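You operate a simulated robot arm through the tools that you are given. There is no shell and no other tool. Be economical: measure what you need, move in short steps, check, and stop when the job is done.

The job below is to be done with a simulated two-armed robot. You get a single attempt, and the scene is never put back.

JOB
Wipe the belt clean with the orange pad and shut the belt door.
Fine: pad back, belt drawer pushed in and locked, belt dial to tight. Leave the printer line's other controls alone. What is to be rubbed or washed off counts as gone when no trace of it is left.

It is judged by the outcome, as a careful person would: the job done as asked, and still so three seconds after it is handed in. It fails if anything else is knocked over, pushed out of place, dropped, spilled or broken.

ROBOT AND FRAMES
Two 7-joint arms with two-finger parallel grippers on one trunk, on a base that drives. Base frame: it is fixed to the floor where the robot stands at the start and does not move with it; the origin is under the middle of the robot, x ahead of it, y to its left, z up. Readings come in mm, degrees, newtons and seconds.
The left shoulder is at the start at [60, 143, 926], the right one opposite. With the tool pointing down near the work surface each hand reaches from about 180 to 580 mm from the robot's upright axis, wherever it stands, measured 20 degrees to its own side. Places, roughly: belt dial [700, -400, 800]; belt door [400, -500, 700]; belt drawer [600, -300, 500]; black reset button [400, -700, 100]; blue drain valve [500, 200, 300]; blue roller lever [600, -200, 600]; cart brake pedal [600, -1100, 100]; green lock knob [700, -100, 800]; ink lock knob [700, -300, 1000]; ink reset button [700, -100, 1000]; left brake pedal [600, 300, 100]; left foot wheel [600, 400, 100]; orange lock knob [700, -100, 300]; orange weight lever [600, -700, 700]; paper colour dial [700, 100, 800]; paper size dial [700, -700, 900]. Payload 1.57 kg a hand.
The tool frame of a hand sits at the grasp point between the pads (the TCP): z along the fingers, y along the line on which they close. The tips reach 30 mm beyond it. Largest opening 110 mm; finger width 24, thickness 12; the body of the gripper, 48 by 112 mm, starts 78 mm behind the TCP.
Orientation is that of the tool frame in the base frame, as a unit quaternion [x, y, z, w]. With the fingers straight down and closing along the base's y, the tool's x points along the base's -x, its y along +y and its z along -z.

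CONTROLS
- The arms move only by the tool play_rows. It takes "left_commands", "right_commands" or both (then of equal length, played together; a hand with none holds still); each is one flat list of numbers, 7 for each row, row after row: the shift along the tool's x, y, z in mm, then the turn, a rotation vector about the tool's x, y, z in degrees, then the gripper command, from -1 (shut) to 1 (fully open), values between in proportion. In form: [dx, dy, dz, rx, ry, rz, jaw, dx, dy, dz, rx, ry, rz, jaw, ...]. A call has 1 to 20 rows; each row shifts and turns the commanded pose from where the row before left it, along the tool's axes as they then stand. Rows are played at 5 a second. More than 50 mm and 8.6 degrees between two rows, or a gripper value outside its range, and nothing of the call is played. Where a pose cannot be reached the arm comes as near as it can. A force on the tool above 40 N (or 10 N above the force at the start of the call, whichever is more), or a blocked arm, ends the call early, and 0.2 s more pass. Each finger travels about 45 mm/s and halts on what it meets, pressing with about 40 N; the grip force reading is that of the motor and also rises with nothing between the fingers. The clock runs only during rows and for 0.2 s after the last one: add rows that do not move to give the fingers time. It gives the time, the measured TCP pose, the force on the tool (base axes), the opening and the grip force at its end, in the units of the frame above (readings bear some noise), with the torque about the TCP (base axes, N m) and any sound that the robot's microphone picked up, and new pictures: "pictures" is both (left out), scene, wrist or none (wrist: the cameras of the hands that moved).
- Cameras (640 x 400 px; columns grow to the right, rows downward): "scene" is now at [35.8, -39.5, 1532]; the picture's right is [-0.52, -0.86, 0.00], its down [-0.67, 0.41, -0.62] and it looks along [0.53, -0.32, -0.79] (base axes); focal length 257 px, centre (320, 200). "left" rides on the left gripper at [70, -16, -141] in its tool frame; the picture's right is [0.23, 0.97, 0.00], its down [-0.85, 0.20, -0.48] and it looks along [-0.47, 0.11, 0.88] (tool axes); focal length 222 px, centre (320, 200). "right" rides on the right gripper at [70, 16, -141] in its tool frame; the picture's right is [-0.23, 0.97, 0.00], its down [-0.86, -0.20, -0.48] and it looks along [-0.47, -0.11, 0.88] (tool axes); focal length 222 px, centre (320, 200). There is no depth. A picture from a camera that has moved, and an enlarged one, comes with that camera's place and axes in the base frame and with its lens.
- slide_trunk(by): slides the trunk up (or, below 0, down) by that many mm; the arms and the scene camera ride with it, the base frame stays. It gives what a move gives, with no picture.
- drive_base(legs): drives the robot by 1 to 6 legs, each [ahead, left, turn to the left] in mm, mm and degrees, along the robot's own axes; the way and the turn of a leg run together, so that a leg with both is an arc; at most 1500 mm and 180 degrees a leg. The arms and the cameras ride along, it lands a little off, and it stops where it bumps. It gives what a move gives, and a new picture of the scene camera.
- head_to(pan, tilt): turns the head with the scene camera to pan (to the left, within 86 degrees either way) and tilt (down, from -29 to 69), counted from straight ahead of the robot. It gives what a move gives, and a new picture of the scene camera.
- close_up(camera, box): a new picture of the part [left, top, right, bottom] of that camera's present view, enlarged. The clock stands still meanwhile.
- hand_in(): hands the job in; it is judged then, once.

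Go step by step. Nothing tells you exact positions but the pictures and the camera data: compare them with the known pose of the tool, close in by small moves and look again before you grip or let go. The budget is 120 turns and 260 pictures, counting those below and the enlarged ones. Unless the task says otherwise, let go and move clear before handing in, and close with one line.

The tools are called after "Emit:" as a command line: name --argument value ..., lists and objects as JSON in quotes. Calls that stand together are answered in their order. play_rows: Moves the arms, as the interface text tells. Its arguments: {"type":"object","properties":{"left_commands":{"type":"array","items":{"type":"number"}},"right_commands":{"type":"array","items":{"type":"number"}},"pictures":{"type":"string","enum":["both","scene","wrist","none"]}},"required":[]} The other tools are called the same way: slide_trunk (by) slides the trunk up or down; drive_base (legs) drives the base; head_to (pan, tilt) turns the head that bears the scene camera; close_up (camera, box) takes an enlarged picture of a part of a camera's view; hand_in () hands the job in.

At the start:

```text
t: 0.0
left_ee_pos: [460.7, -28.9, 999.8]
left_tool_rot: [-0.001, 1.0, 0.0, 0.001]
left_force: [-0.3, 0.7, 0.4]
left_ft_torque: [0.01, -0.03, 0.02]
left_grip_width: 109.9
left_gripper_force: 0.0
right_ee_pos: [387.3, -448.6, 999.9]
right_tool_rot: [0.0, 1.0, 0.0, 0.0]
right_force: [-0.6, -0.3, 0.8]
right_ft_torque: [0.02, -0.01, -0.01]
right_grip_width: 109.9
right_gripper_force: 0.1
trunk travel left (down, up): [-525.0, 65.0]
robot x, y, heading: [-2.1, 0.0, 0.1]
head pan, tilt: [-31.1, 51.9]
```

scene: 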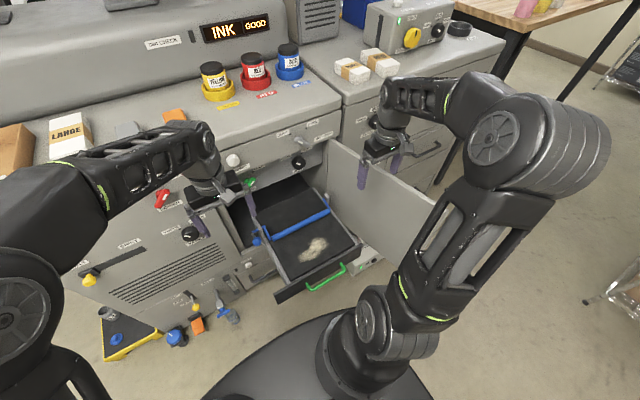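
right: 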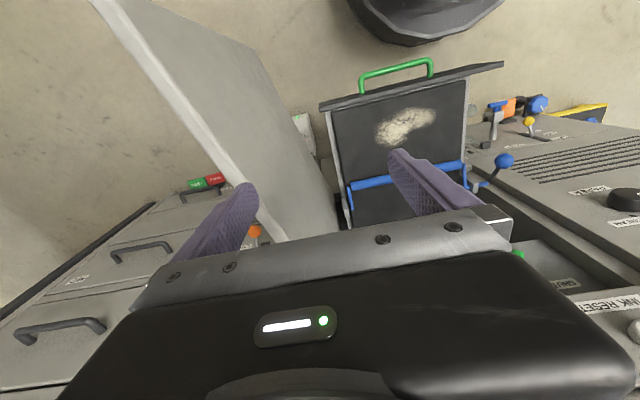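
left: 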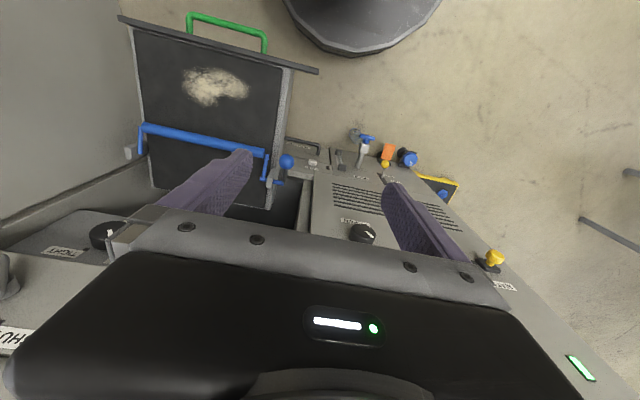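

I see the open belt drawer with a pale stain, the open door to its right, and a possible orange pad on the top of the printer. I'll enlarge the parts first.

Emit:
close_up --camera "scene" --box '[200, 120, 440, 310]'

Emit:
close_up --camera "scene" --box '[0, 80, 240, 230]'

Emit:
close_up --camera "left" --box '[0, 0, 340, 260]'

Emit:
close_up --camera "right" --box '[260, 40, 640, 300]'

```text
2.11 times, centred on (320, 215) of scene
camera zoom: at [35.8, -39.5, 1532.0], right [-0.52, -0.86, 0.0], down [-0.67, 0.41, -0.62], along [0.53, -0.32, -0.79], focal length 540 px, centre (320, 168)
```

zoom: 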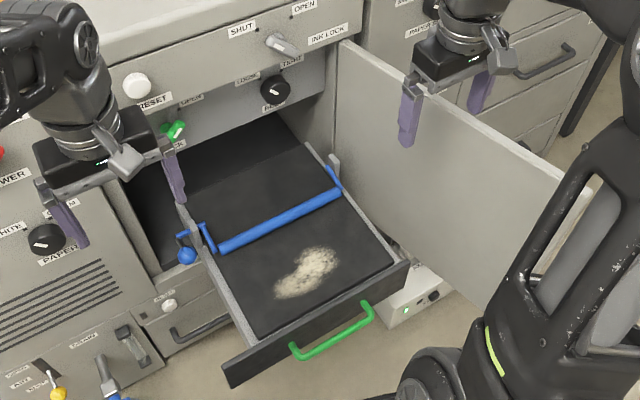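

```text
2.67 times, centred on (120, 155) of scene
camera zoom: at [35.8, -39.5, 1532.0], right [-0.52, -0.86, 0.0], down [-0.67, 0.41, -0.62], along [0.53, -0.32, -0.79], focal length 684 px, centre (853, 320)
```

zoom: 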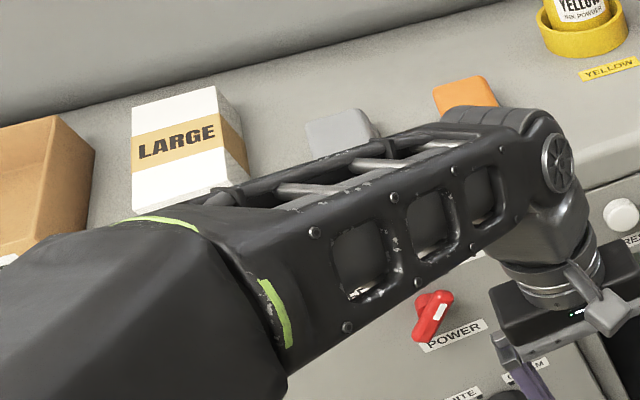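

```text
1.54 times, centred on (170, 130) of left
camera zoom: at [390.6, -46.0, 1141.0], right [-0.23, 0.97, 0.0], down [0.85, 0.2, 0.48], along [0.47, 0.11, -0.88], focal length 342 px, centre (551, 308)
```

zoom: 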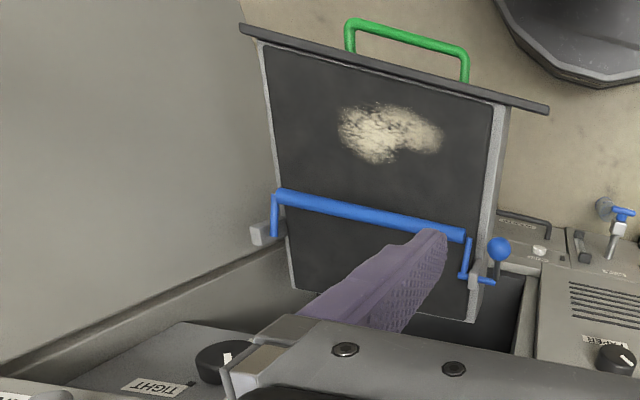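

```text
1.54 times, centred on (450, 170) of right
camera zoom: at [317.3, -434.2, 1141.4], right [0.23, 0.97, 0.0], down [0.86, -0.2, 0.48], along [0.47, -0.11, -0.88], focal length 342 px, centre (120, 246)
```

zoom: 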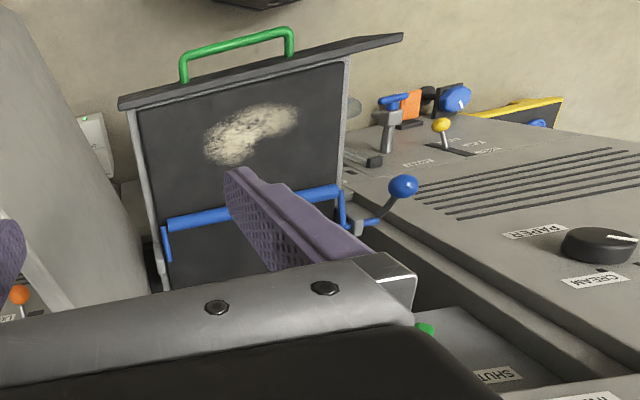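

The orange pad seems to lie on the printer top near [890, -15, ~1050], hidden by the left arm. I'll pull both arms back to look properly.

Emit:
play_rows --left_commands '[30, 38, -10, 0, 0, 0, 1, 30, 38, -10, 0, 0, 0, 1, 30, 38, -10, 0, 0, 0, 1, 30, 38, -10, 0, 0, 0, 1, 30, 38, -10, 0, 0, 0, 1, 30, 38, -10, 0, 0, 0, 1]' --right_commands '[20, -10, -10, 0, 0, 0, 1, 20, -10, -10, 0, 0, 0, 1, 20, -10, -10, 0, 0, 0, 1, 20, -10, -10, 0, 0, 0, 1, 20, -10, -10, 0, 0, 0, 1, 20, -10, -10, 0, 0, 0, 1]' --pictures "none"

Emit:
head_to --pan -15 --tilt 35

```text
t: 1.4
left_ee_pos: [278.4, 196.6, 1060.3]
left_tool_rot: [-0.001, 1.0, -0.001, 0.0]
left_force: [0.4, 0.2, -0.4]
left_ft_torque: [-0.02, -0.02, 0.0]
left_grip_width: 109.8
left_gripper_force: 0.0
right_ee_pos: [268.0, -510.0, 1061.0]
right_tool_rot: [0.0, 1.0, 0.0, 0.0]
right_force: [-0.3, 1.0, -0.3]
right_ft_torque: [-0.01, 0.0, 0.02]
right_grip_width: 110.0
right_gripper_force: 0.0
trunk travel left (down, up): [-525.0, 65.0]
robot x, y, heading: [-2.2, 0.9, -0.1]
head pan, tilt: [-31.1, 51.9]
```

```text
t: 2.2
left_ee_pos: [280.6, 194.9, 1060.3]
left_tool_rot: [0.0, 1.0, 0.0, 0.0]
left_force: [-0.9, 0.2, 0.1]
left_ft_torque: [-0.02, 0.0, -0.03]
left_grip_width: 110.0
left_gripper_force: 0.1
right_ee_pos: [270.3, -509.9, 1060.4]
right_tool_rot: [-0.001, 1.0, 0.001, 0.0]
right_force: [0.6, -0.4, 0.5]
right_ft_torque: [0.01, 0.0, -0.02]
right_grip_width: 110.2
right_gripper_force: 0.1
trunk travel left (down, up): [-525.0, 65.0]
robot x, y, heading: [0.1, -2.5, 0.3]
head pan, tilt: [-15.0, 35.0]
camera scene: at [56.2, -23.3, 1556.2], right [-0.26, -0.97, 0.0], down [-0.55, 0.15, -0.82], along [0.79, -0.21, -0.57], focal length 257 px, centre (320, 200)
```

scene: 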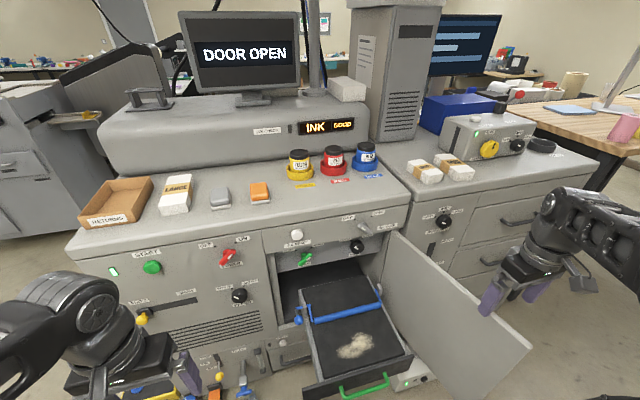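

Emit:
close_up --camera "scene" --box '[60, 130, 300, 280]'

Emit:
close_up --camera "scene" --box '[260, 190, 420, 290]'

Emit:
close_up --camera "scene" --box '[260, 270, 450, 400]'

```text
2.67 times, centred on (180, 205) of scene
camera zoom: at [56.2, -23.3, 1556.2], right [-0.26, -0.97, 0.0], down [-0.55, 0.15, -0.82], along [0.79, -0.21, -0.57], focal length 684 px, centre (693, 187)
```

zoom: 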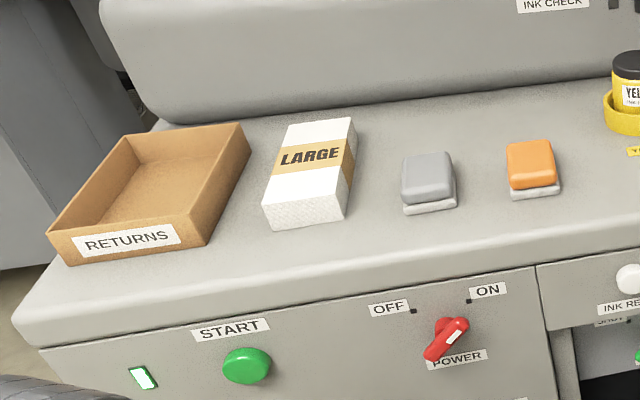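

```text
4.00 times, centred on (340, 240) of scene
camera zoom: at [56.2, -23.3, 1556.2], right [-0.26, -0.97, 0.0], down [-0.55, 0.15, -0.82], along [0.79, -0.21, -0.57], focal length 1027 px, centre (240, 40)
```

zoom: 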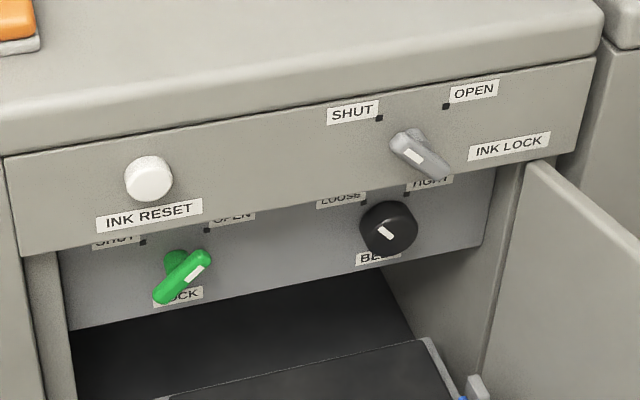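

```text
3.08 times, centred on (355, 335) of scene
camera zoom: at [56.2, -23.3, 1556.2], right [-0.26, -0.97, 0.0], down [-0.55, 0.15, -0.82], along [0.79, -0.21, -0.57], focal length 790 px, centre (212, -215)
```

zoom: 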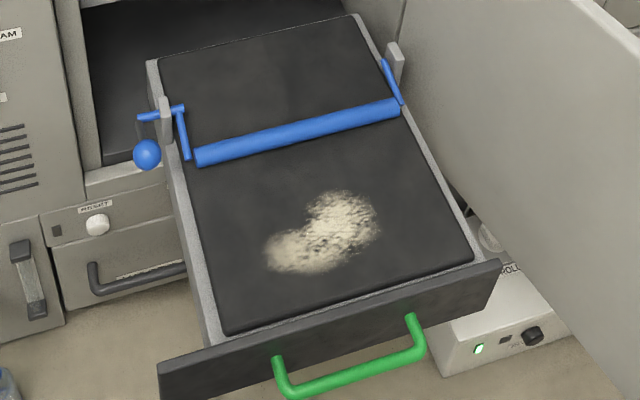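

The pad is orange with a white felt underside, next to a grey one; the green lock stands at OPEN and the belt dial at LOOSE. Now I look down at the base and floor for clearances.

Emit:
head_to --pan 0 --tilt 69

Emit:
head_to --pan -45 --tilt 60

```text
t: 3.2
left_ee_pos: [281.0, 195.0, 1060.5]
left_tool_rot: [0.0, 1.0, 0.0, 0.0]
left_force: [0.4, 0.0, -0.3]
left_ft_torque: [-0.03, 0.01, 0.02]
left_grip_width: 109.9
left_gripper_force: 0.1
right_ee_pos: [270.4, -509.3, 1060.1]
right_tool_rot: [-0.001, 1.0, 0.0, 0.0]
right_force: [-1.1, 0.0, 0.1]
right_ft_torque: [0.0, 0.01, 0.01]
right_grip_width: 110.2
right_gripper_force: 0.0
trunk travel left (down, up): [-525.0, 65.0]
robot x, y, heading: [1.4, 4.6, 0.0]
head pan, tilt: [0.0, 68.8]
camera scene: at [27.3, -0.6, 1512.6], right [0.0, -1.0, 0.0], down [-0.93, 0.0, -0.36], along [0.36, 0.0, -0.93], focal length 257 px, centre (320, 200)
```

scene: 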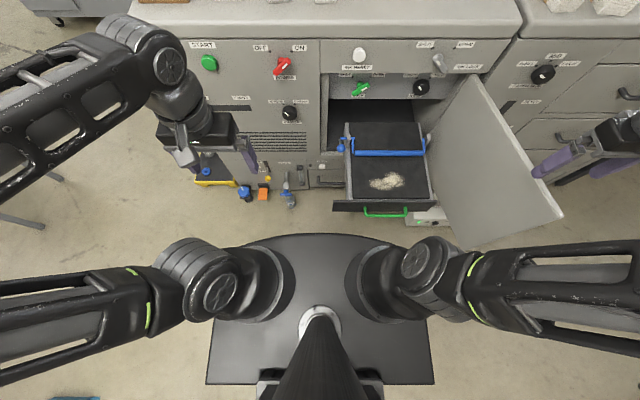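

```text
t: 4.3
left_ee_pos: [279.9, 195.2, 1060.5]
left_tool_rot: [0.0, 1.0, -0.001, 0.0]
left_force: [-0.3, 0.5, 0.3]
left_ft_torque: [-0.02, -0.01, 0.02]
left_grip_width: 109.8
left_gripper_force: 0.0
right_ee_pos: [270.1, -509.4, 1060.0]
right_tool_rot: [0.0, 1.0, 0.0, 0.0]
right_force: [0.3, 0.4, 1.2]
right_ft_torque: [0.0, 0.01, 0.0]
right_grip_width: 109.7
right_gripper_force: 0.1
trunk travel left (down, up): [-525.0, 65.0]
robot x, y, heading: [-0.2, -0.0, 0.2]
head pan, tilt: [-45.0, 60.0]
camera scene: at [18.5, -47.6, 1522.0], right [-0.71, -0.71, 0.0], down [-0.61, 0.61, -0.5], along [0.35, -0.35, -0.87], focal length 257 px, centre (320, 200)
```

scene: 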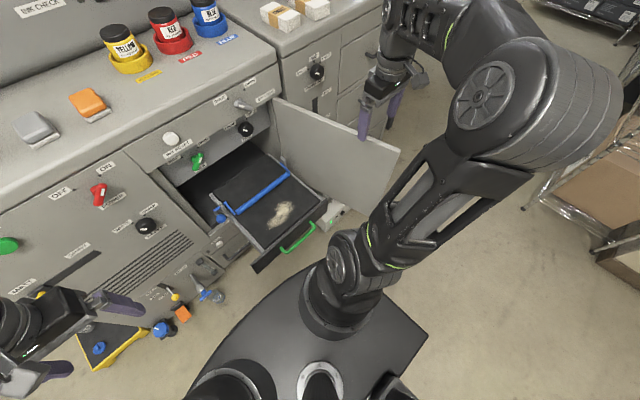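

The drawer handle is close to the base front, so driving ahead is limited; I'll try reaching the pad with the right hand tilted forward, keeping high over the ink jars.

Emit:
play_rows --right_commands '[-13, 46, -12, 0, 0, 0, 1, -13, 46, -12, 0, 0, 0, 1, -13, 46, -12, 0, 0, 0, 1, -13, 46, -12, 0, 0, 0, 1, -13, 46, -12, 0, 0, 0, 1, -13, 46, -12, 0, 0, 0, 1, -13, 46, -12, 0, 0, 0, 1, -13, 46, -12, 0, 0, 0, 1, -13, 46, -12, 0, 0, 0, 1, -13, 46, -12, 0, 0, 0, 1, 0, 0, 0, 0, -8.5, 0, 1, 0, 0, 0, 0, -8.5, 0, 1, 0, 0, 0, 0, -8.5, 0, 1, 0, 0, 0, 0, -8.5, 0, 1, 0, 0, 0, 0, -6, 0, 1]' --pictures "wrist"

```text
t: 7.5
left_ee_pos: [279.8, 196.2, 1060.1]
left_tool_rot: [0.0, 1.0, 0.0, 0.0]
left_force: [0.1, -0.5, 0.2]
left_ft_torque: [-0.01, 0.0, 0.0]
left_grip_width: 110.0
left_gripper_force: 0.1
right_ee_pos: [390.3, -131.1, 1126.8]
right_tool_rot: [-0.001, 0.939, 0.001, 0.344]
right_force: [-0.1, -0.8, -0.5]
right_ft_torque: [-0.01, 0.02, -0.01]
right_grip_width: 109.9
right_gripper_force: 0.0
right hand out of reach, approached as far as the arm can: row 6, 7, 8, 9, 10
trunk travel left (down, up): [-525.0, 65.0]
robot x, y, heading: [-2.2, -3.0, -0.0]
head pan, tilt: [-45.0, 60.0]
camera right: at [244.9, -115.3, 1190.3], right [0.17, 0.97, 0.15], down [0.34, -0.2, 0.92], along [0.92, -0.11, -0.37], focal length 222 px, centre (320, 200)
```

right: 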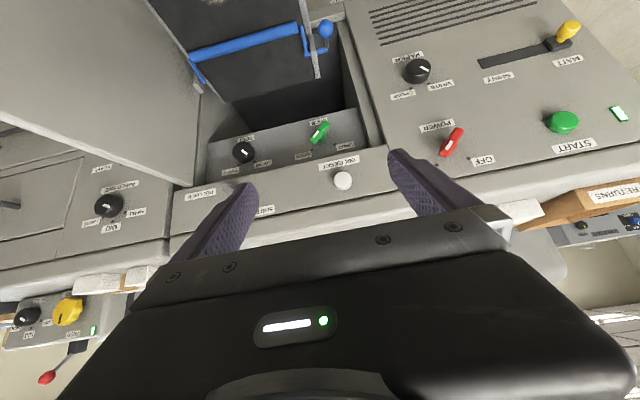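

The black plate I saw is the torso top; the base itself ends about x=240, so there is room. I'll drive left 230 and ahead 180, to the left of the drawer, to reach the pad on the right hand's own side.

Emit:
head_to --pan -10 --tilt 60

Emit:
drive_base --legs '[[0, 230, 0], [150, 0, 0]]'

```text
t: 8.5
left_ee_pos: [279.3, 196.3, 1059.4]
left_tool_rot: [0.0, 1.0, -0.001, 0.0]
left_force: [0.1, 0.0, -0.2]
left_ft_torque: [0.02, 0.02, 0.02]
left_grip_width: 110.1
left_gripper_force: 0.0
right_ee_pos: [391.4, -129.8, 1127.2]
right_tool_rot: [0.0, 0.94, 0.0, 0.342]
right_force: [0.0, 0.2, -0.1]
right_ft_torque: [0.0, 0.01, 0.04]
right_grip_width: 110.1
right_gripper_force: 0.0
trunk travel left (down, up): [-525.0, 65.0]
robot x, y, heading: [2.7, 4.1, -0.1]
head pan, tilt: [-10.0, 60.0]
camera scene: at [36.9, -12.1, 1522.0], right [-0.17, -0.98, 0.0], down [-0.85, 0.15, -0.5], along [0.49, -0.09, -0.87], focal length 257 px, centre (320, 200)
```

scene: 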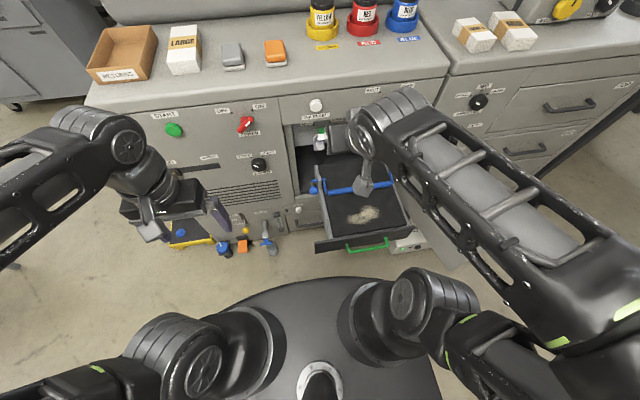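

```text
t: 11.3
left_ee_pos: [432.3, 441.1, 1059.6]
left_tool_rot: [-0.002, 1.0, 0.0, -0.001]
left_force: [-0.2, 0.3, -0.1]
left_ft_torque: [-0.02, 0.07, 0.01]
left_grip_width: 109.9
left_gripper_force: 0.0
right_ee_pos: [544.4, 115.6, 1126.0]
right_tool_rot: [-0.002, 0.94, 0.001, 0.341]
right_force: [0.6, -0.7, 0.5]
right_ft_torque: [-0.02, 0.03, -0.01]
right_grip_width: 109.9
right_gripper_force: 0.0
trunk travel left (down, up): [-525.0, 65.0]
robot x, y, heading: [151.5, 245.0, 0.1]
head pan, tilt: [-10.0, 60.0]
camera scene: at [190.7, 232.3, 1521.9], right [-0.17, -0.99, 0.0], down [-0.85, 0.15, -0.5], along [0.49, -0.09, -0.87], focal length 257 px, centre (320, 200)
```

scene: 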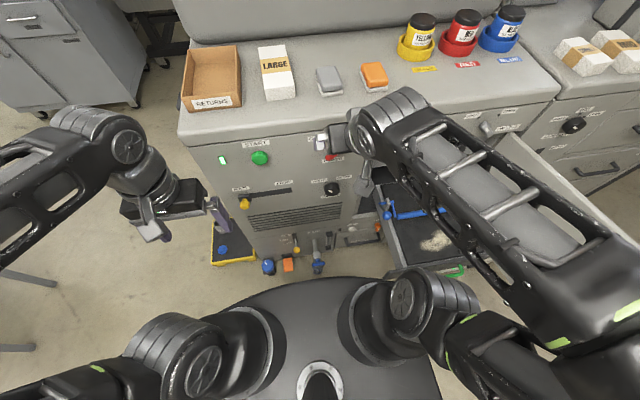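

With the longer baseline the pad comes out near [775, -12, 1090]. I first check whether the commanded pose still differs from the measured one.

Emit:
play_rows --right_commands '[0, -20, 0, 0, 0, 0, 1, 0, -20, 0, 0, 0, 0, 1]' --pictures "none"

```text
t: 11.9
left_ee_pos: [432.3, 440.8, 1060.9]
left_tool_rot: [-0.002, 1.0, 0.0, 0.0]
left_force: [0.3, 0.0, -0.5]
left_ft_torque: [0.01, 0.0, 0.03]
left_grip_width: 109.9
left_gripper_force: 0.1
right_ee_pos: [541.4, 73.6, 1126.1]
right_tool_rot: [-0.002, 0.94, 0.0, 0.342]
right_force: [-0.6, -0.3, -0.4]
right_ft_torque: [0.01, 0.02, -0.02]
right_grip_width: 109.8
right_gripper_force: 0.0
trunk travel left (down, up): [-525.0, 65.0]
robot x, y, heading: [154.9, 244.7, 0.2]
head pan, tilt: [-10.0, 60.0]
```

Emit:
play_rows --right_commands '[-36, -17, 13, 0, 0, 0, 1, -36, -17, 13, 0, 0, 0, 1, -36, -17, 13, 0, 0, 0, 1, -36, -17, 13, 0, 0, 0, 1, -36, -17, 13, 0, 0, 0, 1]'

```text
t: 13.1
left_ee_pos: [431.7, 441.3, 1060.4]
left_tool_rot: [-0.001, 1.0, 0.001, -0.001]
left_force: [-0.4, 0.2, 0.3]
left_ft_torque: [0.02, 0.03, 0.05]
left_grip_width: 110.0
left_gripper_force: 0.1
right_ee_pos: [723.6, -7.7, 1192.5]
right_tool_rot: [-0.002, 0.94, 0.001, 0.341]
right_force: [0.0, -0.1, 0.1]
right_ft_torque: [-0.02, -0.02, 0.04]
right_grip_width: 109.8
right_gripper_force: 0.0
trunk travel left (down, up): [-525.0, 65.0]
robot x, y, heading: [150.9, 242.6, 0.1]
head pan, tilt: [-10.0, 60.0]
camera scene: at [190.2, 231.8, 1521.9], right [-0.17, -0.99, 0.0], down [-0.85, 0.15, -0.5], along [0.49, -0.08, -0.87], focal length 257 px, centre (320, 200)
camera right: at [579.2, 7.4, 1256.1], right [0.17, 0.97, 0.15], down [0.35, -0.2, 0.92], along [0.92, -0.11, -0.37], focal length 222 px, centre (320, 200)
```

scene: 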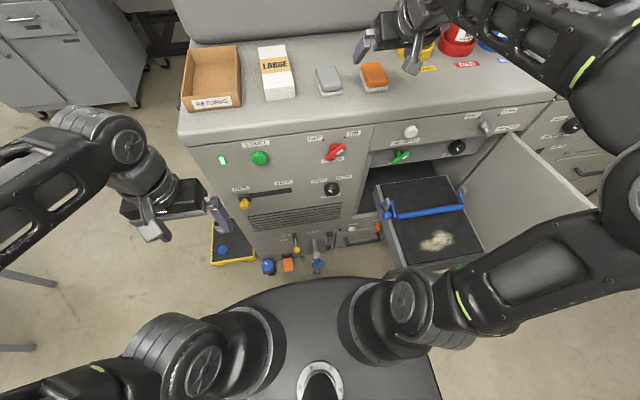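
right: 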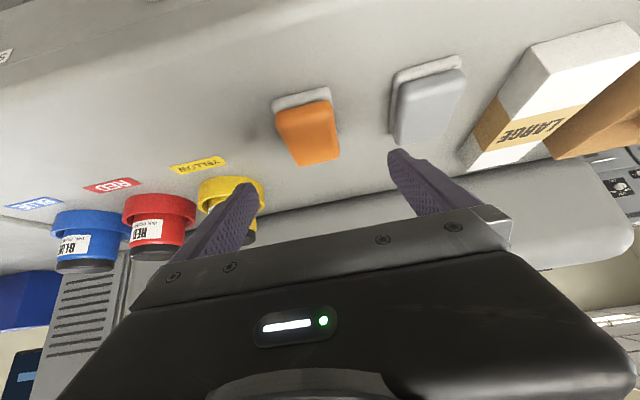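

Emit:
close_up --camera "scene" --box '[300, 40, 440, 120]'

Emit:
close_up --camera "right" --box '[240, 60, 400, 190]'

```text
4.57 times, centred on (370, 80) of scene
camera zoom: at [190.2, 231.8, 1521.9], right [-0.17, -0.99, 0.0], down [-0.85, 0.15, -0.5], along [0.49, -0.08, -0.87], focal length 1173 px, centre (91, 749)
```

zoom: 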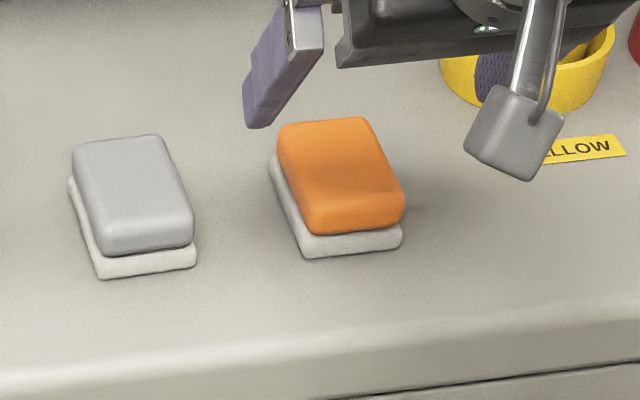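

```text
3.08 times, centred on (320, 125) of right
camera zoom: at [579.2, 7.4, 1256.1], right [0.17, 0.97, 0.15], down [0.35, -0.2, 0.92], along [0.92, -0.11, -0.37], focal length 684 px, centre (320, 431)
```

zoom: 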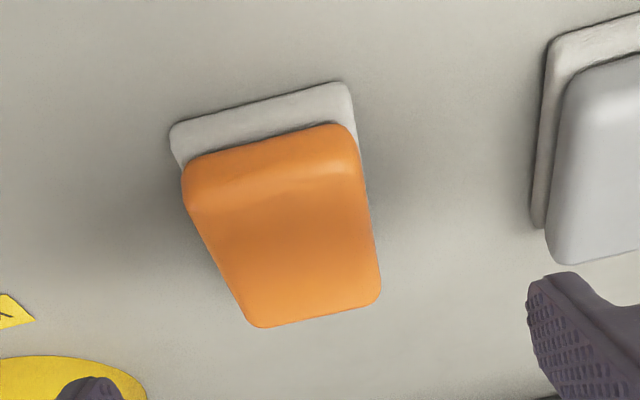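

The pad is about 62 wide by 92 long, centred near [788, -16], top about z=1100, square to the axes. I close the jaw a little and go nearer above it.

Emit:
play_rows --right_commands '[-5, -5, 31, 0, 0, 0, 0.65, -5, -4, 31, 0, 0, 0, 0.65, 0, 0, 0, 0, 0, 0, 0.65]'

Emit:
close_up --camera "scene" --box '[320, 20, 440, 110]'

```text
t: 13.9
left_ee_pos: [430.2, 441.3, 1060.6]
left_tool_rot: [-0.001, 1.0, 0.0, 0.0]
left_force: [0.7, -0.2, -0.7]
left_ft_torque: [-0.03, -0.01, -0.03]
left_grip_width: 109.8
left_gripper_force: 0.2
right_ee_pos: [772.9, -19.0, 1151.4]
right_tool_rot: [-0.001, 0.94, 0.0, 0.342]
right_force: [-0.4, 0.5, -0.4]
right_ft_torque: [0.01, 0.05, 0.0]
right_grip_width: 90.8
right_gripper_force: 0.1
trunk travel left (down, up): [-525.0, 65.0]
robot x, y, heading: [150.5, 241.7, 0.2]
head pan, tilt: [-10.0, 60.0]
camera scene: at [188.9, 232.2, 1522.0], right [-0.17, -0.99, 0.0], down [-0.85, 0.15, -0.5], along [0.49, -0.09, -0.87], focal length 257 px, centre (320, 200)
camera right: at [627.1, -3.0, 1215.6], right [0.17, 0.97, 0.15], down [0.35, -0.2, 0.92], along [0.92, -0.11, -0.37], focal length 222 px, centre (320, 200)
```

scene: 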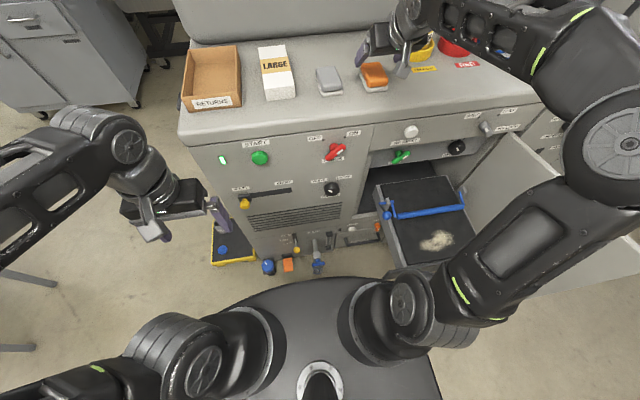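
right: 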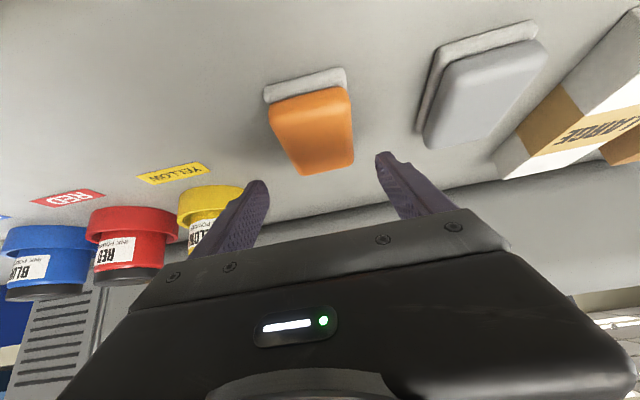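

```text
4.44 times, centred on (380, 65) of scene
camera zoom: at [188.9, 232.2, 1522.0], right [-0.17, -0.99, 0.0], down [-0.85, 0.15, -0.5], along [0.49, -0.09, -0.87], focal length 1141 px, centre (53, 800)
```

zoom: 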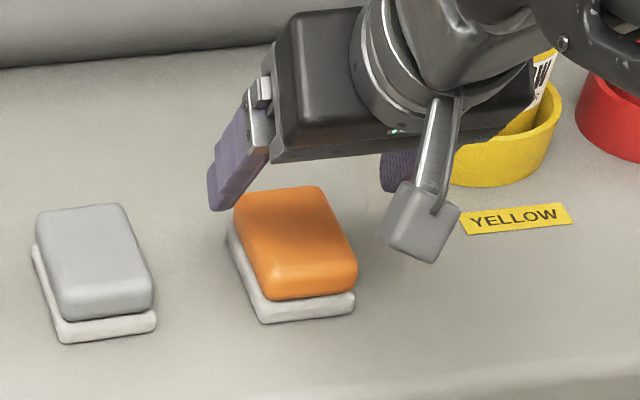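

The pad sits right under the fingers. I lower the hand to about z=1112 and check.

Emit:
play_rows --right_commands '[8, 2, 10, 0, 0, 0, 0.65, 8, 1.5, 10, 0, 0, 0, 0.65, 8, 0, 11, 0, 0, 0, 0.65]' --pictures "wrist"

Emit:
close_up --camera "scene" --box '[320, 30, 440, 110]'

```text
t: 14.7
left_ee_pos: [430.3, 442.1, 1060.7]
left_tool_rot: [-0.003, 1.0, 0.001, 0.0]
left_force: [-0.5, 0.5, -0.3]
left_ft_torque: [0.02, -0.02, 0.03]
left_grip_width: 110.2
left_gripper_force: 0.1
right_ee_pos: [772.4, -13.7, 1111.9]
right_tool_rot: [-0.001, 0.94, 0.0, 0.342]
right_force: [-0.1, 0.3, 0.4]
right_ft_torque: [0.01, 0.0, 0.0]
right_grip_width: 90.9
right_gripper_force: 0.0
trunk travel left (down, up): [-525.0, 65.0]
robot x, y, heading: [152.2, 242.2, 0.2]
head pan, tilt: [-10.0, 60.0]
camera right: at [627.0, 0.3, 1175.7], right [0.17, 0.97, 0.15], down [0.35, -0.2, 0.92], along [0.92, -0.11, -0.37], focal length 222 px, centre (320, 200)
```

right: 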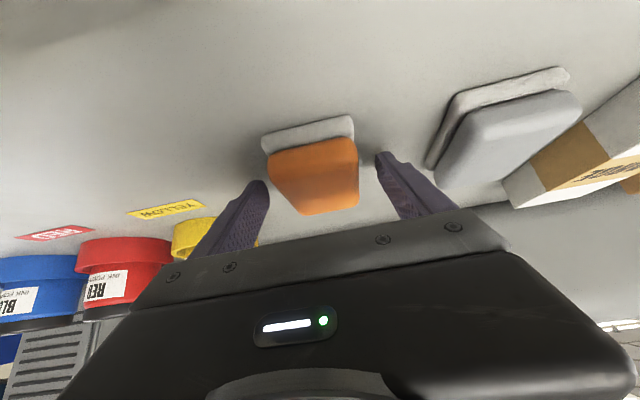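

```text
5.00 times, centred on (380, 70) of scene
camera zoom: at [189.2, 232.2, 1522.0], right [-0.17, -0.99, 0.0], down [-0.85, 0.15, -0.5], along [0.49, -0.09, -0.87], focal length 1283 px, centre (20, 850)
```

zoom: 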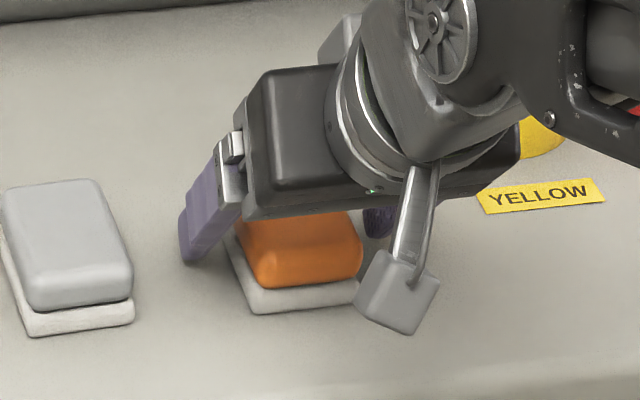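

Pad is between the fingers; I lower 4 mm more and close on it.

Emit:
play_rows --right_commands '[2.5, 0, 3, 0, 0, 0, 0.65, 0, 0, 0, 0, 0, 0, -1, 0, 0, 0, 0, 0, 0, -1, 0, 0, 0, 0, 0, 0, -1, 0, 0, 0, 0, 0, 0, -1, 0, 0, 0, 0, 0, 0, -1, 0, 0, 0, 0, 0, 0, -1]' --pictures "wrist"

Emit:
close_up --camera "scene" --box '[320, 30, 440, 110]'

```text
t: 16.3
left_ee_pos: [430.4, 441.3, 1061.3]
left_tool_rot: [-0.001, 1.0, 0.0, 0.0]
left_force: [0.2, 0.1, -0.8]
left_ft_torque: [-0.01, 0.03, -0.02]
left_grip_width: 109.9
left_gripper_force: 0.1
right_ee_pos: [771.8, -13.9, 1109.8]
right_tool_rot: [-0.002, 0.939, 0.001, 0.344]
right_force: [-0.5, 1.8, 17.1]
right_ft_torque: [0.28, -0.17, 0.06]
right_grip_width: 56.9
right_gripper_force: 40.3
trunk travel left (down, up): [-525.0, 65.0]
robot x, y, heading: [153.2, 245.1, 0.4]
head pan, tilt: [-10.0, 60.0]
camera right: at [626.3, 0.8, 1173.7], right [0.17, 0.97, 0.15], down [0.34, -0.2, 0.92], along [0.92, -0.1, -0.37], focal length 222 px, centre (320, 200)
```

right: 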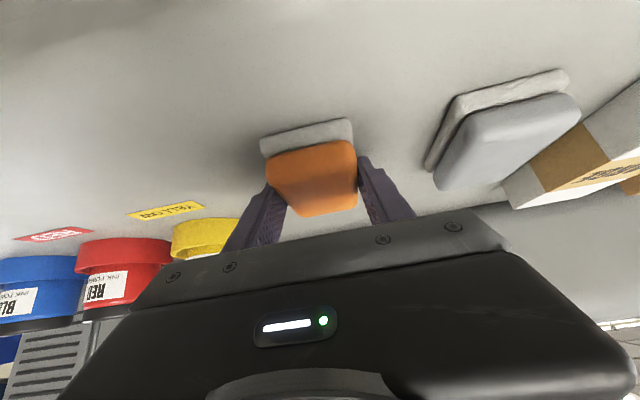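

```text
5.00 times, centred on (380, 70) of scene
camera zoom: at [187.3, 233.2, 1522.1], right [-0.17, -0.99, 0.0], down [-0.85, 0.15, -0.5], along [0.49, -0.09, -0.87], focal length 1283 px, centre (20, 850)
```

zoom: 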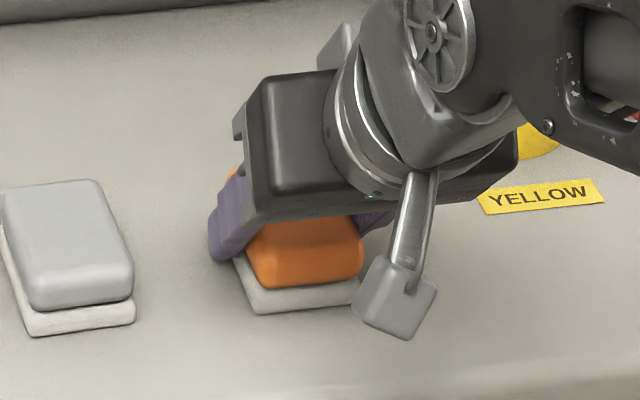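

Grip is firm at 57 mm. I lift the pad and look at how it sits in the fingers.

Emit:
play_rows --right_commands '[-13, 0, -15, 0, 0, 0, -1, -13, 0, -15, 0, 0, 0, -1, -13, 0, -15, 0, 0, 0, -1, -13, 0, -15, 0, 0, 0, -1]' --pictures "wrist"

Emit:
close_up --camera "scene" --box '[320, 10, 440, 90]'

Emit:
close_up --camera "right" --box '[200, 90, 440, 240]'

```text
t: 17.3
left_ee_pos: [431.2, 440.8, 1060.7]
left_tool_rot: [-0.002, 1.0, 0.0, 0.0]
left_force: [-0.3, -0.3, 0.5]
left_ft_torque: [-0.02, 0.03, 0.04]
left_grip_width: 109.9
left_gripper_force: 0.1
right_ee_pos: [774.2, -14.3, 1187.8]
right_tool_rot: [-0.003, 0.94, 0.001, 0.341]
right_force: [0.0, 0.3, 0.1]
right_ft_torque: [0.01, 0.0, -0.01]
right_grip_width: 56.8
right_gripper_force: 39.9
trunk travel left (down, up): [-525.0, 65.0]
robot x, y, heading: [151.7, 245.9, 0.3]
head pan, tilt: [-10.0, 60.0]
camera right: at [629.3, 0.4, 1251.3], right [0.17, 0.97, 0.15], down [0.35, -0.2, 0.92], along [0.92, -0.11, -0.37], focal length 222 px, centre (320, 200)
```

right: 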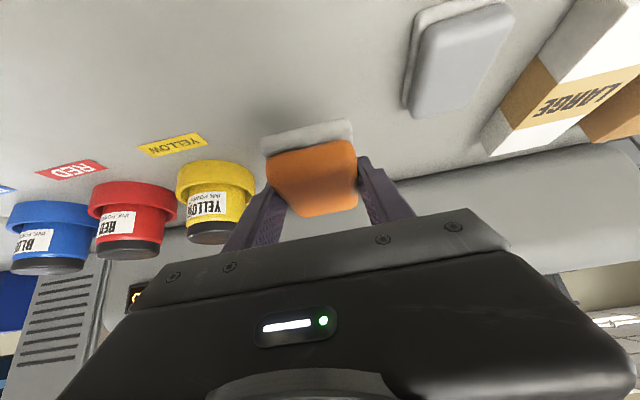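

```text
5.00 times, centred on (380, 50) of scene
camera zoom: at [189.1, 232.3, 1521.9], right [-0.17, -0.99, 0.0], down [-0.85, 0.15, -0.5], along [0.49, -0.09, -0.87], focal length 1283 px, centre (20, 950)
```

zoom: 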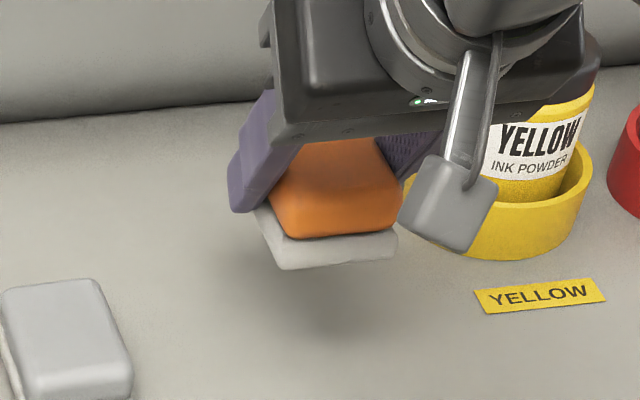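

```text
2.67 times, centred on (320, 165) of right
camera zoom: at [629.3, 0.4, 1251.3], right [0.17, 0.97, 0.15], down [0.35, -0.2, 0.92], along [0.92, -0.11, -0.37], focal length 592 px, centre (320, 293)
```

zoom: 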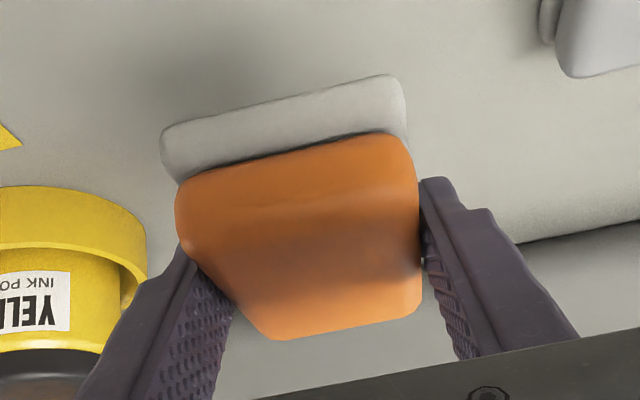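

The pad is held level, felt below the fingertips. The stain works out at about x 416–490, y −187…−336, belt z≈635, so I drive back then right to bring it in front of the right hand.

Emit:
drive_base --legs '[[-160, 0, 0], [0, -235, 0]]'

```text
t: 20.1
left_ee_pos: [268.9, 208.0, 1061.7]
left_tool_rot: [-0.001, 1.0, 0.0, 0.0]
left_force: [0.6, -0.2, -0.3]
left_ft_torque: [0.05, -0.02, -0.02]
left_grip_width: 110.0
left_gripper_force: 0.1
right_ee_pos: [612.5, -248.1, 1187.3]
right_tool_rot: [-0.001, 0.94, 0.001, 0.341]
right_force: [0.0, -0.5, -0.7]
right_ft_torque: [0.01, 0.0, 0.04]
right_grip_width: 56.9
right_gripper_force: 39.1
trunk travel left (down, up): [-525.0, 65.0]
robot x, y, heading: [-11.4, 14.0, -0.4]
head pan, tilt: [-10.0, 60.0]
camera scene: at [27.6, -1.2, 1522.0], right [-0.17, -0.99, 0.0], down [-0.85, 0.15, -0.5], along [0.49, -0.08, -0.87], focal length 257 px, centre (320, 200)
```

scene: 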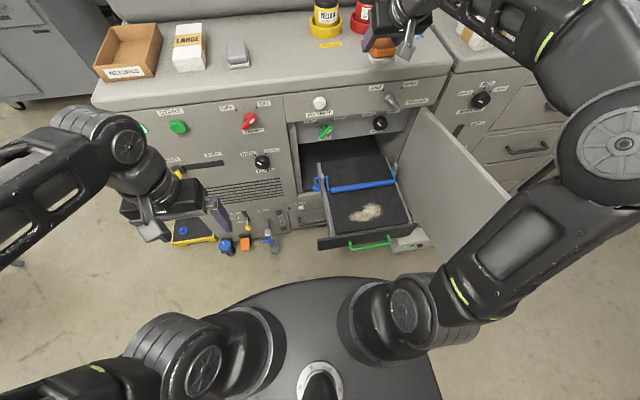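

Emit:
play_rows --right_commands '[41.5, 0, -18.5, 0, 0, 0, -1, 41.5, 0, -18.5, 0, 0, 0, -1, 41.5, 0, -18.5, 0, 0, 0, -1, 41.5, 0, -18.5, 0, 0, 0, -1, 25.7, -1.7, 30.6, 0, 0, 0, -1, 25.7, -1.7, 30.6, 0, 0, 0, -1, 25.7, -1.7, 30.6, 0, 0, 0, -1, 25.7, -1.7, 30.6, 0, 0, 0, -1, 25.7, -1.7, 30.6, 0, 0, 0, -1, 25.7, -1.7, 30.6, 0, 0, 0, -1, 25.7, -1.7, 30.6, 0, 0, 0, -1]'

```text
t: 22.5
left_ee_pos: [272.3, 212.3, 1058.1]
left_tool_rot: [0.0, 1.0, -0.002, -0.001]
left_force: [-0.5, 1.8, -0.4]
left_ft_torque: [-0.24, -0.04, 0.0]
left_grip_width: 110.1
left_gripper_force: 0.0
right_ee_pos: [459.0, -241.8, 864.0]
right_tool_rot: [-0.023, 0.937, 0.006, 0.349]
right_force: [-1.9, -10.5, -5.5]
right_ft_torque: [0.74, -0.43, 0.6]
right_grip_width: 56.8
right_gripper_force: 40.3
right hand out of reach, approached as far as the arm can: row 9, 10
trunk travel left (down, up): [-525.0, 65.0]
robot x, y, heading: [-5.9, 11.1, -0.1]
head pan, tilt: [-10.0, 60.0]
camera scene: at [30.3, 6.0, 1521.9], right [-0.17, -0.99, 0.0], down [-0.85, 0.15, -0.5], along [0.49, -0.09, -0.87], focal length 257 px, centre (320, 200)
camera right: at [311.4, -234.4, 926.7], right [0.12, 0.98, 0.14], down [0.34, -0.18, 0.92], along [0.93, -0.07, -0.36], focal length 222 px, centre (320, 200)
```

scene: 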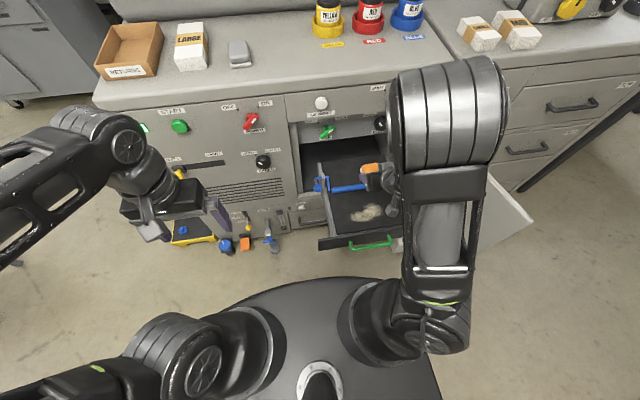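
right: 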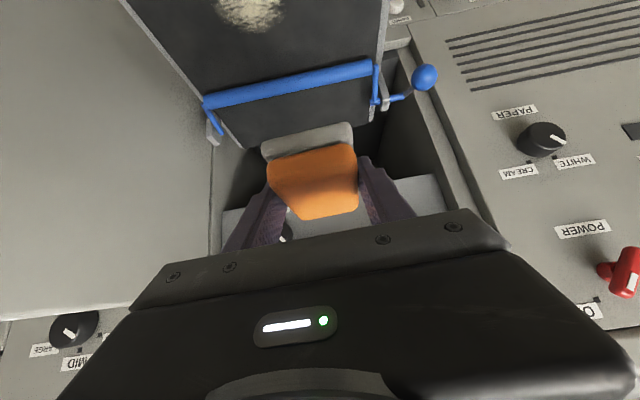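

The arm ran into a reach limit and shows a force of about 10 N; I check whether it's still touching something.

Emit:
play_rows --right_commands '[0, 0, 0, 0, 0, 0, -1, 0, 0, 0, 0, 0, 0, -1]' --pictures "none"

Emit:
close_up --camera "scene" --box '[270, 40, 550, 260]'

```text
t: 23.1
left_ee_pos: [269.2, 208.4, 1060.3]
left_tool_rot: [-0.001, 1.0, -0.001, 0.0]
left_force: [-0.6, -0.1, 0.1]
left_ft_torque: [-0.01, -0.04, 0.01]
left_grip_width: 110.1
left_gripper_force: 0.1
right_ee_pos: [450.1, -266.2, 857.2]
right_tool_rot: [0.0, 0.94, 0.0, 0.341]
right_force: [-0.8, -0.6, -0.3]
right_ft_torque: [0.0, -0.01, 0.01]
right_grip_width: 56.9
right_gripper_force: 40.1
trunk travel left (down, up): [-525.0, 65.0]
robot x, y, heading: [-8.1, 13.1, -0.2]
head pan, tilt: [-10.0, 60.0]
```

```text
1.82 times, centred on (410, 150) of scene
camera zoom: at [27.3, -1.0, 1521.9], right [-0.17, -0.99, 0.0], down [-0.85, 0.15, -0.5], along [0.49, -0.09, -0.87], focal length 467 px, centre (156, 291)
```

zoom: 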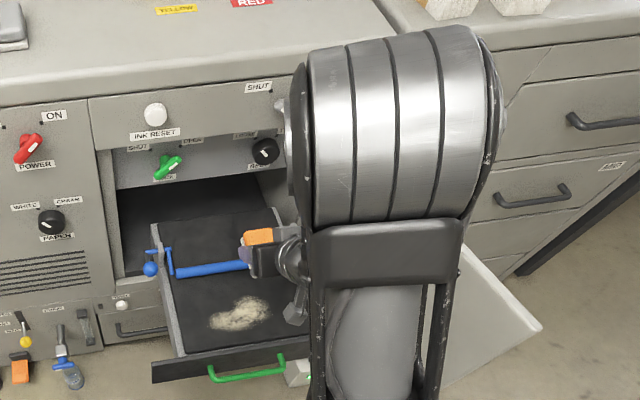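

Nothing is touching now; the arm is just folded tight. I back the base 160 mm so the arm stretches out more for the wiping.

Emit:
drive_base --legs '[[-160, 0, 0]]'

```text
t: 24.5
left_ee_pos: [106.3, 209.8, 1061.2]
left_tool_rot: [-0.002, 1.0, 0.0, 0.0]
left_force: [0.5, -1.1, 0.5]
left_ft_torque: [0.0, -0.05, -0.01]
left_grip_width: 110.1
left_gripper_force: 0.1
right_ee_pos: [288.1, -265.1, 858.5]
right_tool_rot: [-0.003, 0.939, 0.001, 0.343]
right_force: [-0.5, -0.4, -0.4]
right_ft_torque: [-0.02, 0.0, -0.04]
right_grip_width: 57.2
right_gripper_force: 39.5
trunk travel left (down, up): [-525.0, 65.0]
robot x, y, heading: [-172.4, 11.5, 0.3]
head pan, tilt: [-10.0, 60.0]
camera scene: at [-136.1, -0.3, 1522.0], right [-0.17, -0.99, 0.0], down [-0.85, 0.15, -0.5], along [0.49, -0.08, -0.87], focal length 257 px, centre (320, 200)
```

scene: 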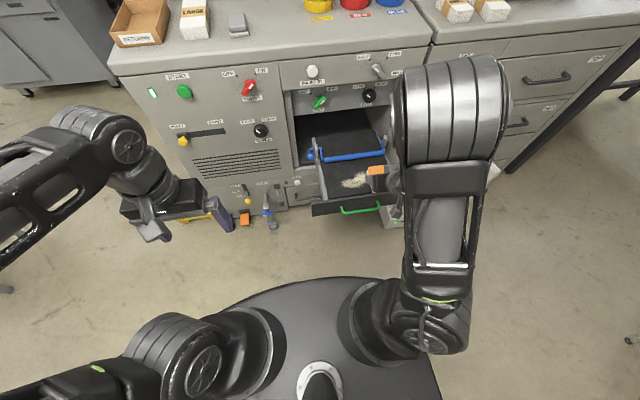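

Emit:
play_rows --right_commands '[-28.5, 20, 24, 0, 0, 0, -1, -28.5, 20, 24, 0, 0, 0, -1, -28.5, 20, 24, 0, 0, 0, -1, -28.5, 20, 24, 0, 0, 0, -1, 19, 0, 22.6, 0, 0, 0, -1, 19, 0, 22.6, 0, 0, 0, -1, 19, 0, 22.6, 0, 0, 0, -1, 19, 0, 22.6, 0, 0, 0, -1, 0, 0, 0, 0, 0, 0, -1]'

Emit:
close_up --camera "scene" --box '[280, 80, 420, 230]'

```text
t: 26.5
left_ee_pos: [108.2, 208.9, 1060.3]
left_tool_rot: [-0.003, 1.0, 0.0, 0.0]
left_force: [-0.5, 0.1, 0.4]
left_ft_torque: [0.0, 0.0, 0.04]
left_grip_width: 109.9
left_gripper_force: 0.0
right_ee_pos: [425.8, -175.1, 753.9]
right_tool_rot: [-0.003, 0.94, 0.001, 0.342]
right_force: [-0.1, 0.1, -0.6]
right_ft_torque: [-0.01, 0.0, -0.01]
right_grip_width: 57.3
right_gripper_force: 39.9
right hand out of reach, approached as far as the arm can: row 8
trunk travel left (down, up): [-525.0, 65.0]
robot x, y, heading: [-172.1, 13.9, -0.0]
head pan, tilt: [-10.0, 60.0]
camera scene: at [-134.4, -0.3, 1522.0], right [-0.17, -0.99, 0.0], down [-0.85, 0.15, -0.5], along [0.49, -0.08, -0.87], focal length 257 px, centre (320, 200)
camera right: at [280.2, -160.5, 816.3], right [0.17, 0.97, 0.15], down [0.35, -0.2, 0.92], along [0.92, -0.1, -0.37], focal length 222 px, centre (320, 200)
```

scene: 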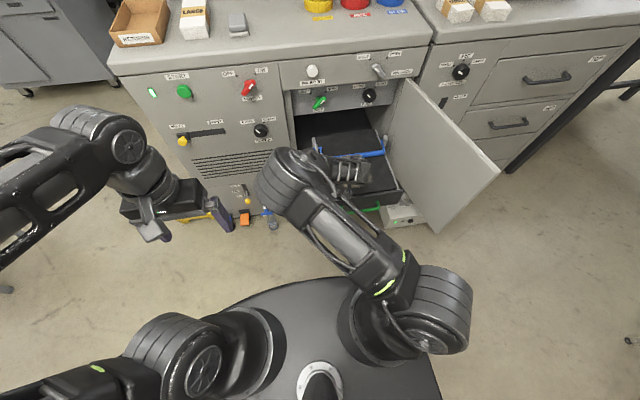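
right: 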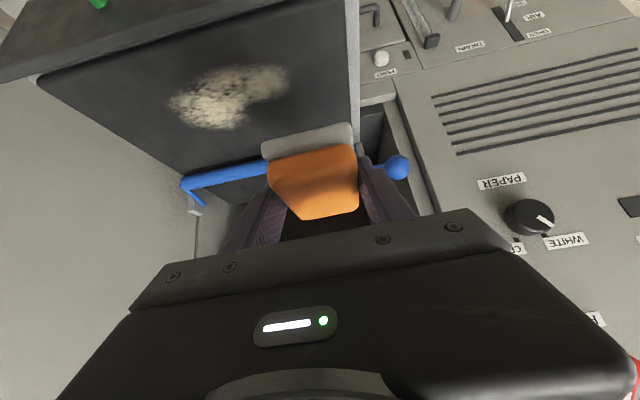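

```text
2.67 times, centred on (350, 155) of scene
camera zoom: at [-134.4, -0.3, 1522.0], right [-0.17, -0.99, 0.0], down [-0.85, 0.15, -0.5], along [0.49, -0.08, -0.87], focal length 684 px, centre (240, 320)
```

zoom: 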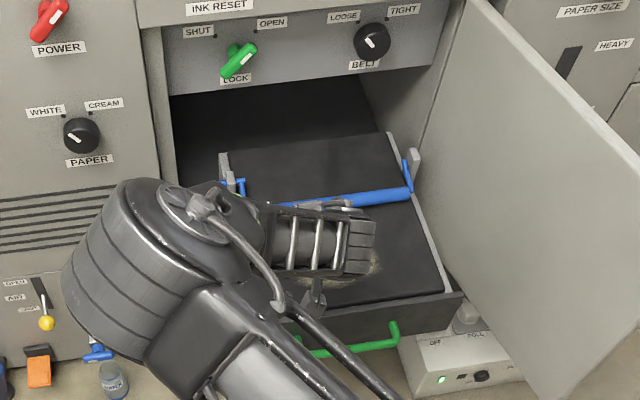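

The arm is near a joint limit at this height, so I raise the hand and lower the trunk instead.

Emit:
play_rows --right_commands '[-19, 0, -23, 0, 0, 0, -1, -19, 0, -23, 0, 0, 0, -1, -19, 0, -23, 0, 0, 0, -1, -19, 0, -23, 0, 0, 0, -1, 0, 0, 0, 0, 0, 0, -1]' --pictures "none"

Emit:
slide_trunk --by -150

Emit:
head_to --pan -20 --tilt 45

```text
t: 27.7
left_ee_pos: [108.3, 210.1, 1060.4]
left_tool_rot: [-0.002, 1.0, 0.0, 0.001]
left_force: [0.3, 0.6, 0.5]
left_ft_torque: [-0.03, -0.01, -0.01]
left_grip_width: 110.0
left_gripper_force: 0.2
right_ee_pos: [426.0, -172.1, 872.6]
right_tool_rot: [-0.003, 0.94, 0.001, 0.342]
right_force: [0.9, -0.2, -0.1]
right_ft_torque: [0.03, -0.02, 0.01]
right_grip_width: 57.2
right_gripper_force: 40.1
trunk travel left (down, up): [-525.0, 65.0]
robot x, y, heading: [-174.2, 11.9, 0.2]
head pan, tilt: [-10.0, 60.0]
```

```text
t: 29.4
left_ee_pos: [106.8, 208.7, 910.2]
left_tool_rot: [-0.003, 1.0, 0.001, 0.0]
left_force: [0.0, -0.2, 0.8]
left_ft_torque: [0.0, -0.02, -0.01]
left_grip_width: 110.2
left_gripper_force: 0.1
right_ee_pos: [425.0, -173.5, 723.3]
right_tool_rot: [-0.002, 0.94, 0.0, 0.342]
right_force: [1.0, 0.0, -0.7]
right_ft_torque: [0.02, 0.01, 0.03]
right_grip_width: 56.9
right_gripper_force: 40.1
trunk travel left (down, up): [-375.0, 215.0]
robot x, y, heading: [-170.3, 10.4, 0.1]
head pan, tilt: [-10.0, 60.0]
```

```text
t: 30.2
left_ee_pos: [107.6, 209.2, 909.8]
left_tool_rot: [-0.003, 1.0, 0.0, 0.0]
left_force: [0.0, 1.2, 0.3]
left_ft_torque: [-0.01, -0.02, -0.01]
left_grip_width: 110.0
left_gripper_force: 0.1
right_ee_pos: [425.4, -172.9, 722.3]
right_tool_rot: [-0.002, 0.94, 0.001, 0.342]
right_force: [-0.3, 1.2, -0.4]
right_ft_torque: [0.03, 0.01, 0.02]
right_grip_width: 56.9
right_gripper_force: 39.9
trunk travel left (down, up): [-375.0, 215.0]
robot x, y, heading: [-173.2, 14.2, 0.3]
head pan, tilt: [-20.0, 45.0]
camera scene: at [-123.7, -16.4, 1391.4], right [-0.34, -0.94, 0.0], down [-0.67, 0.24, -0.71], along [0.67, -0.24, -0.71], focal length 257 px, centre (320, 200)
```

scene: 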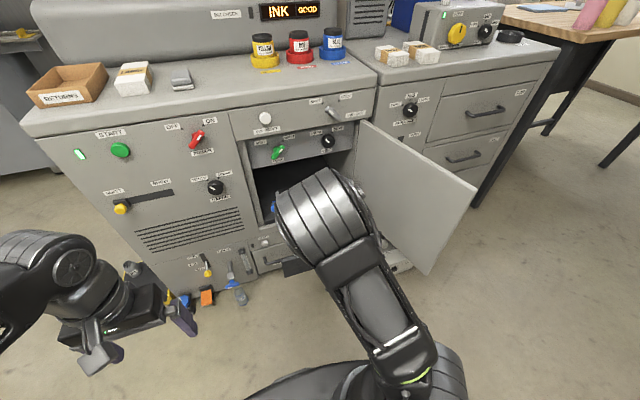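

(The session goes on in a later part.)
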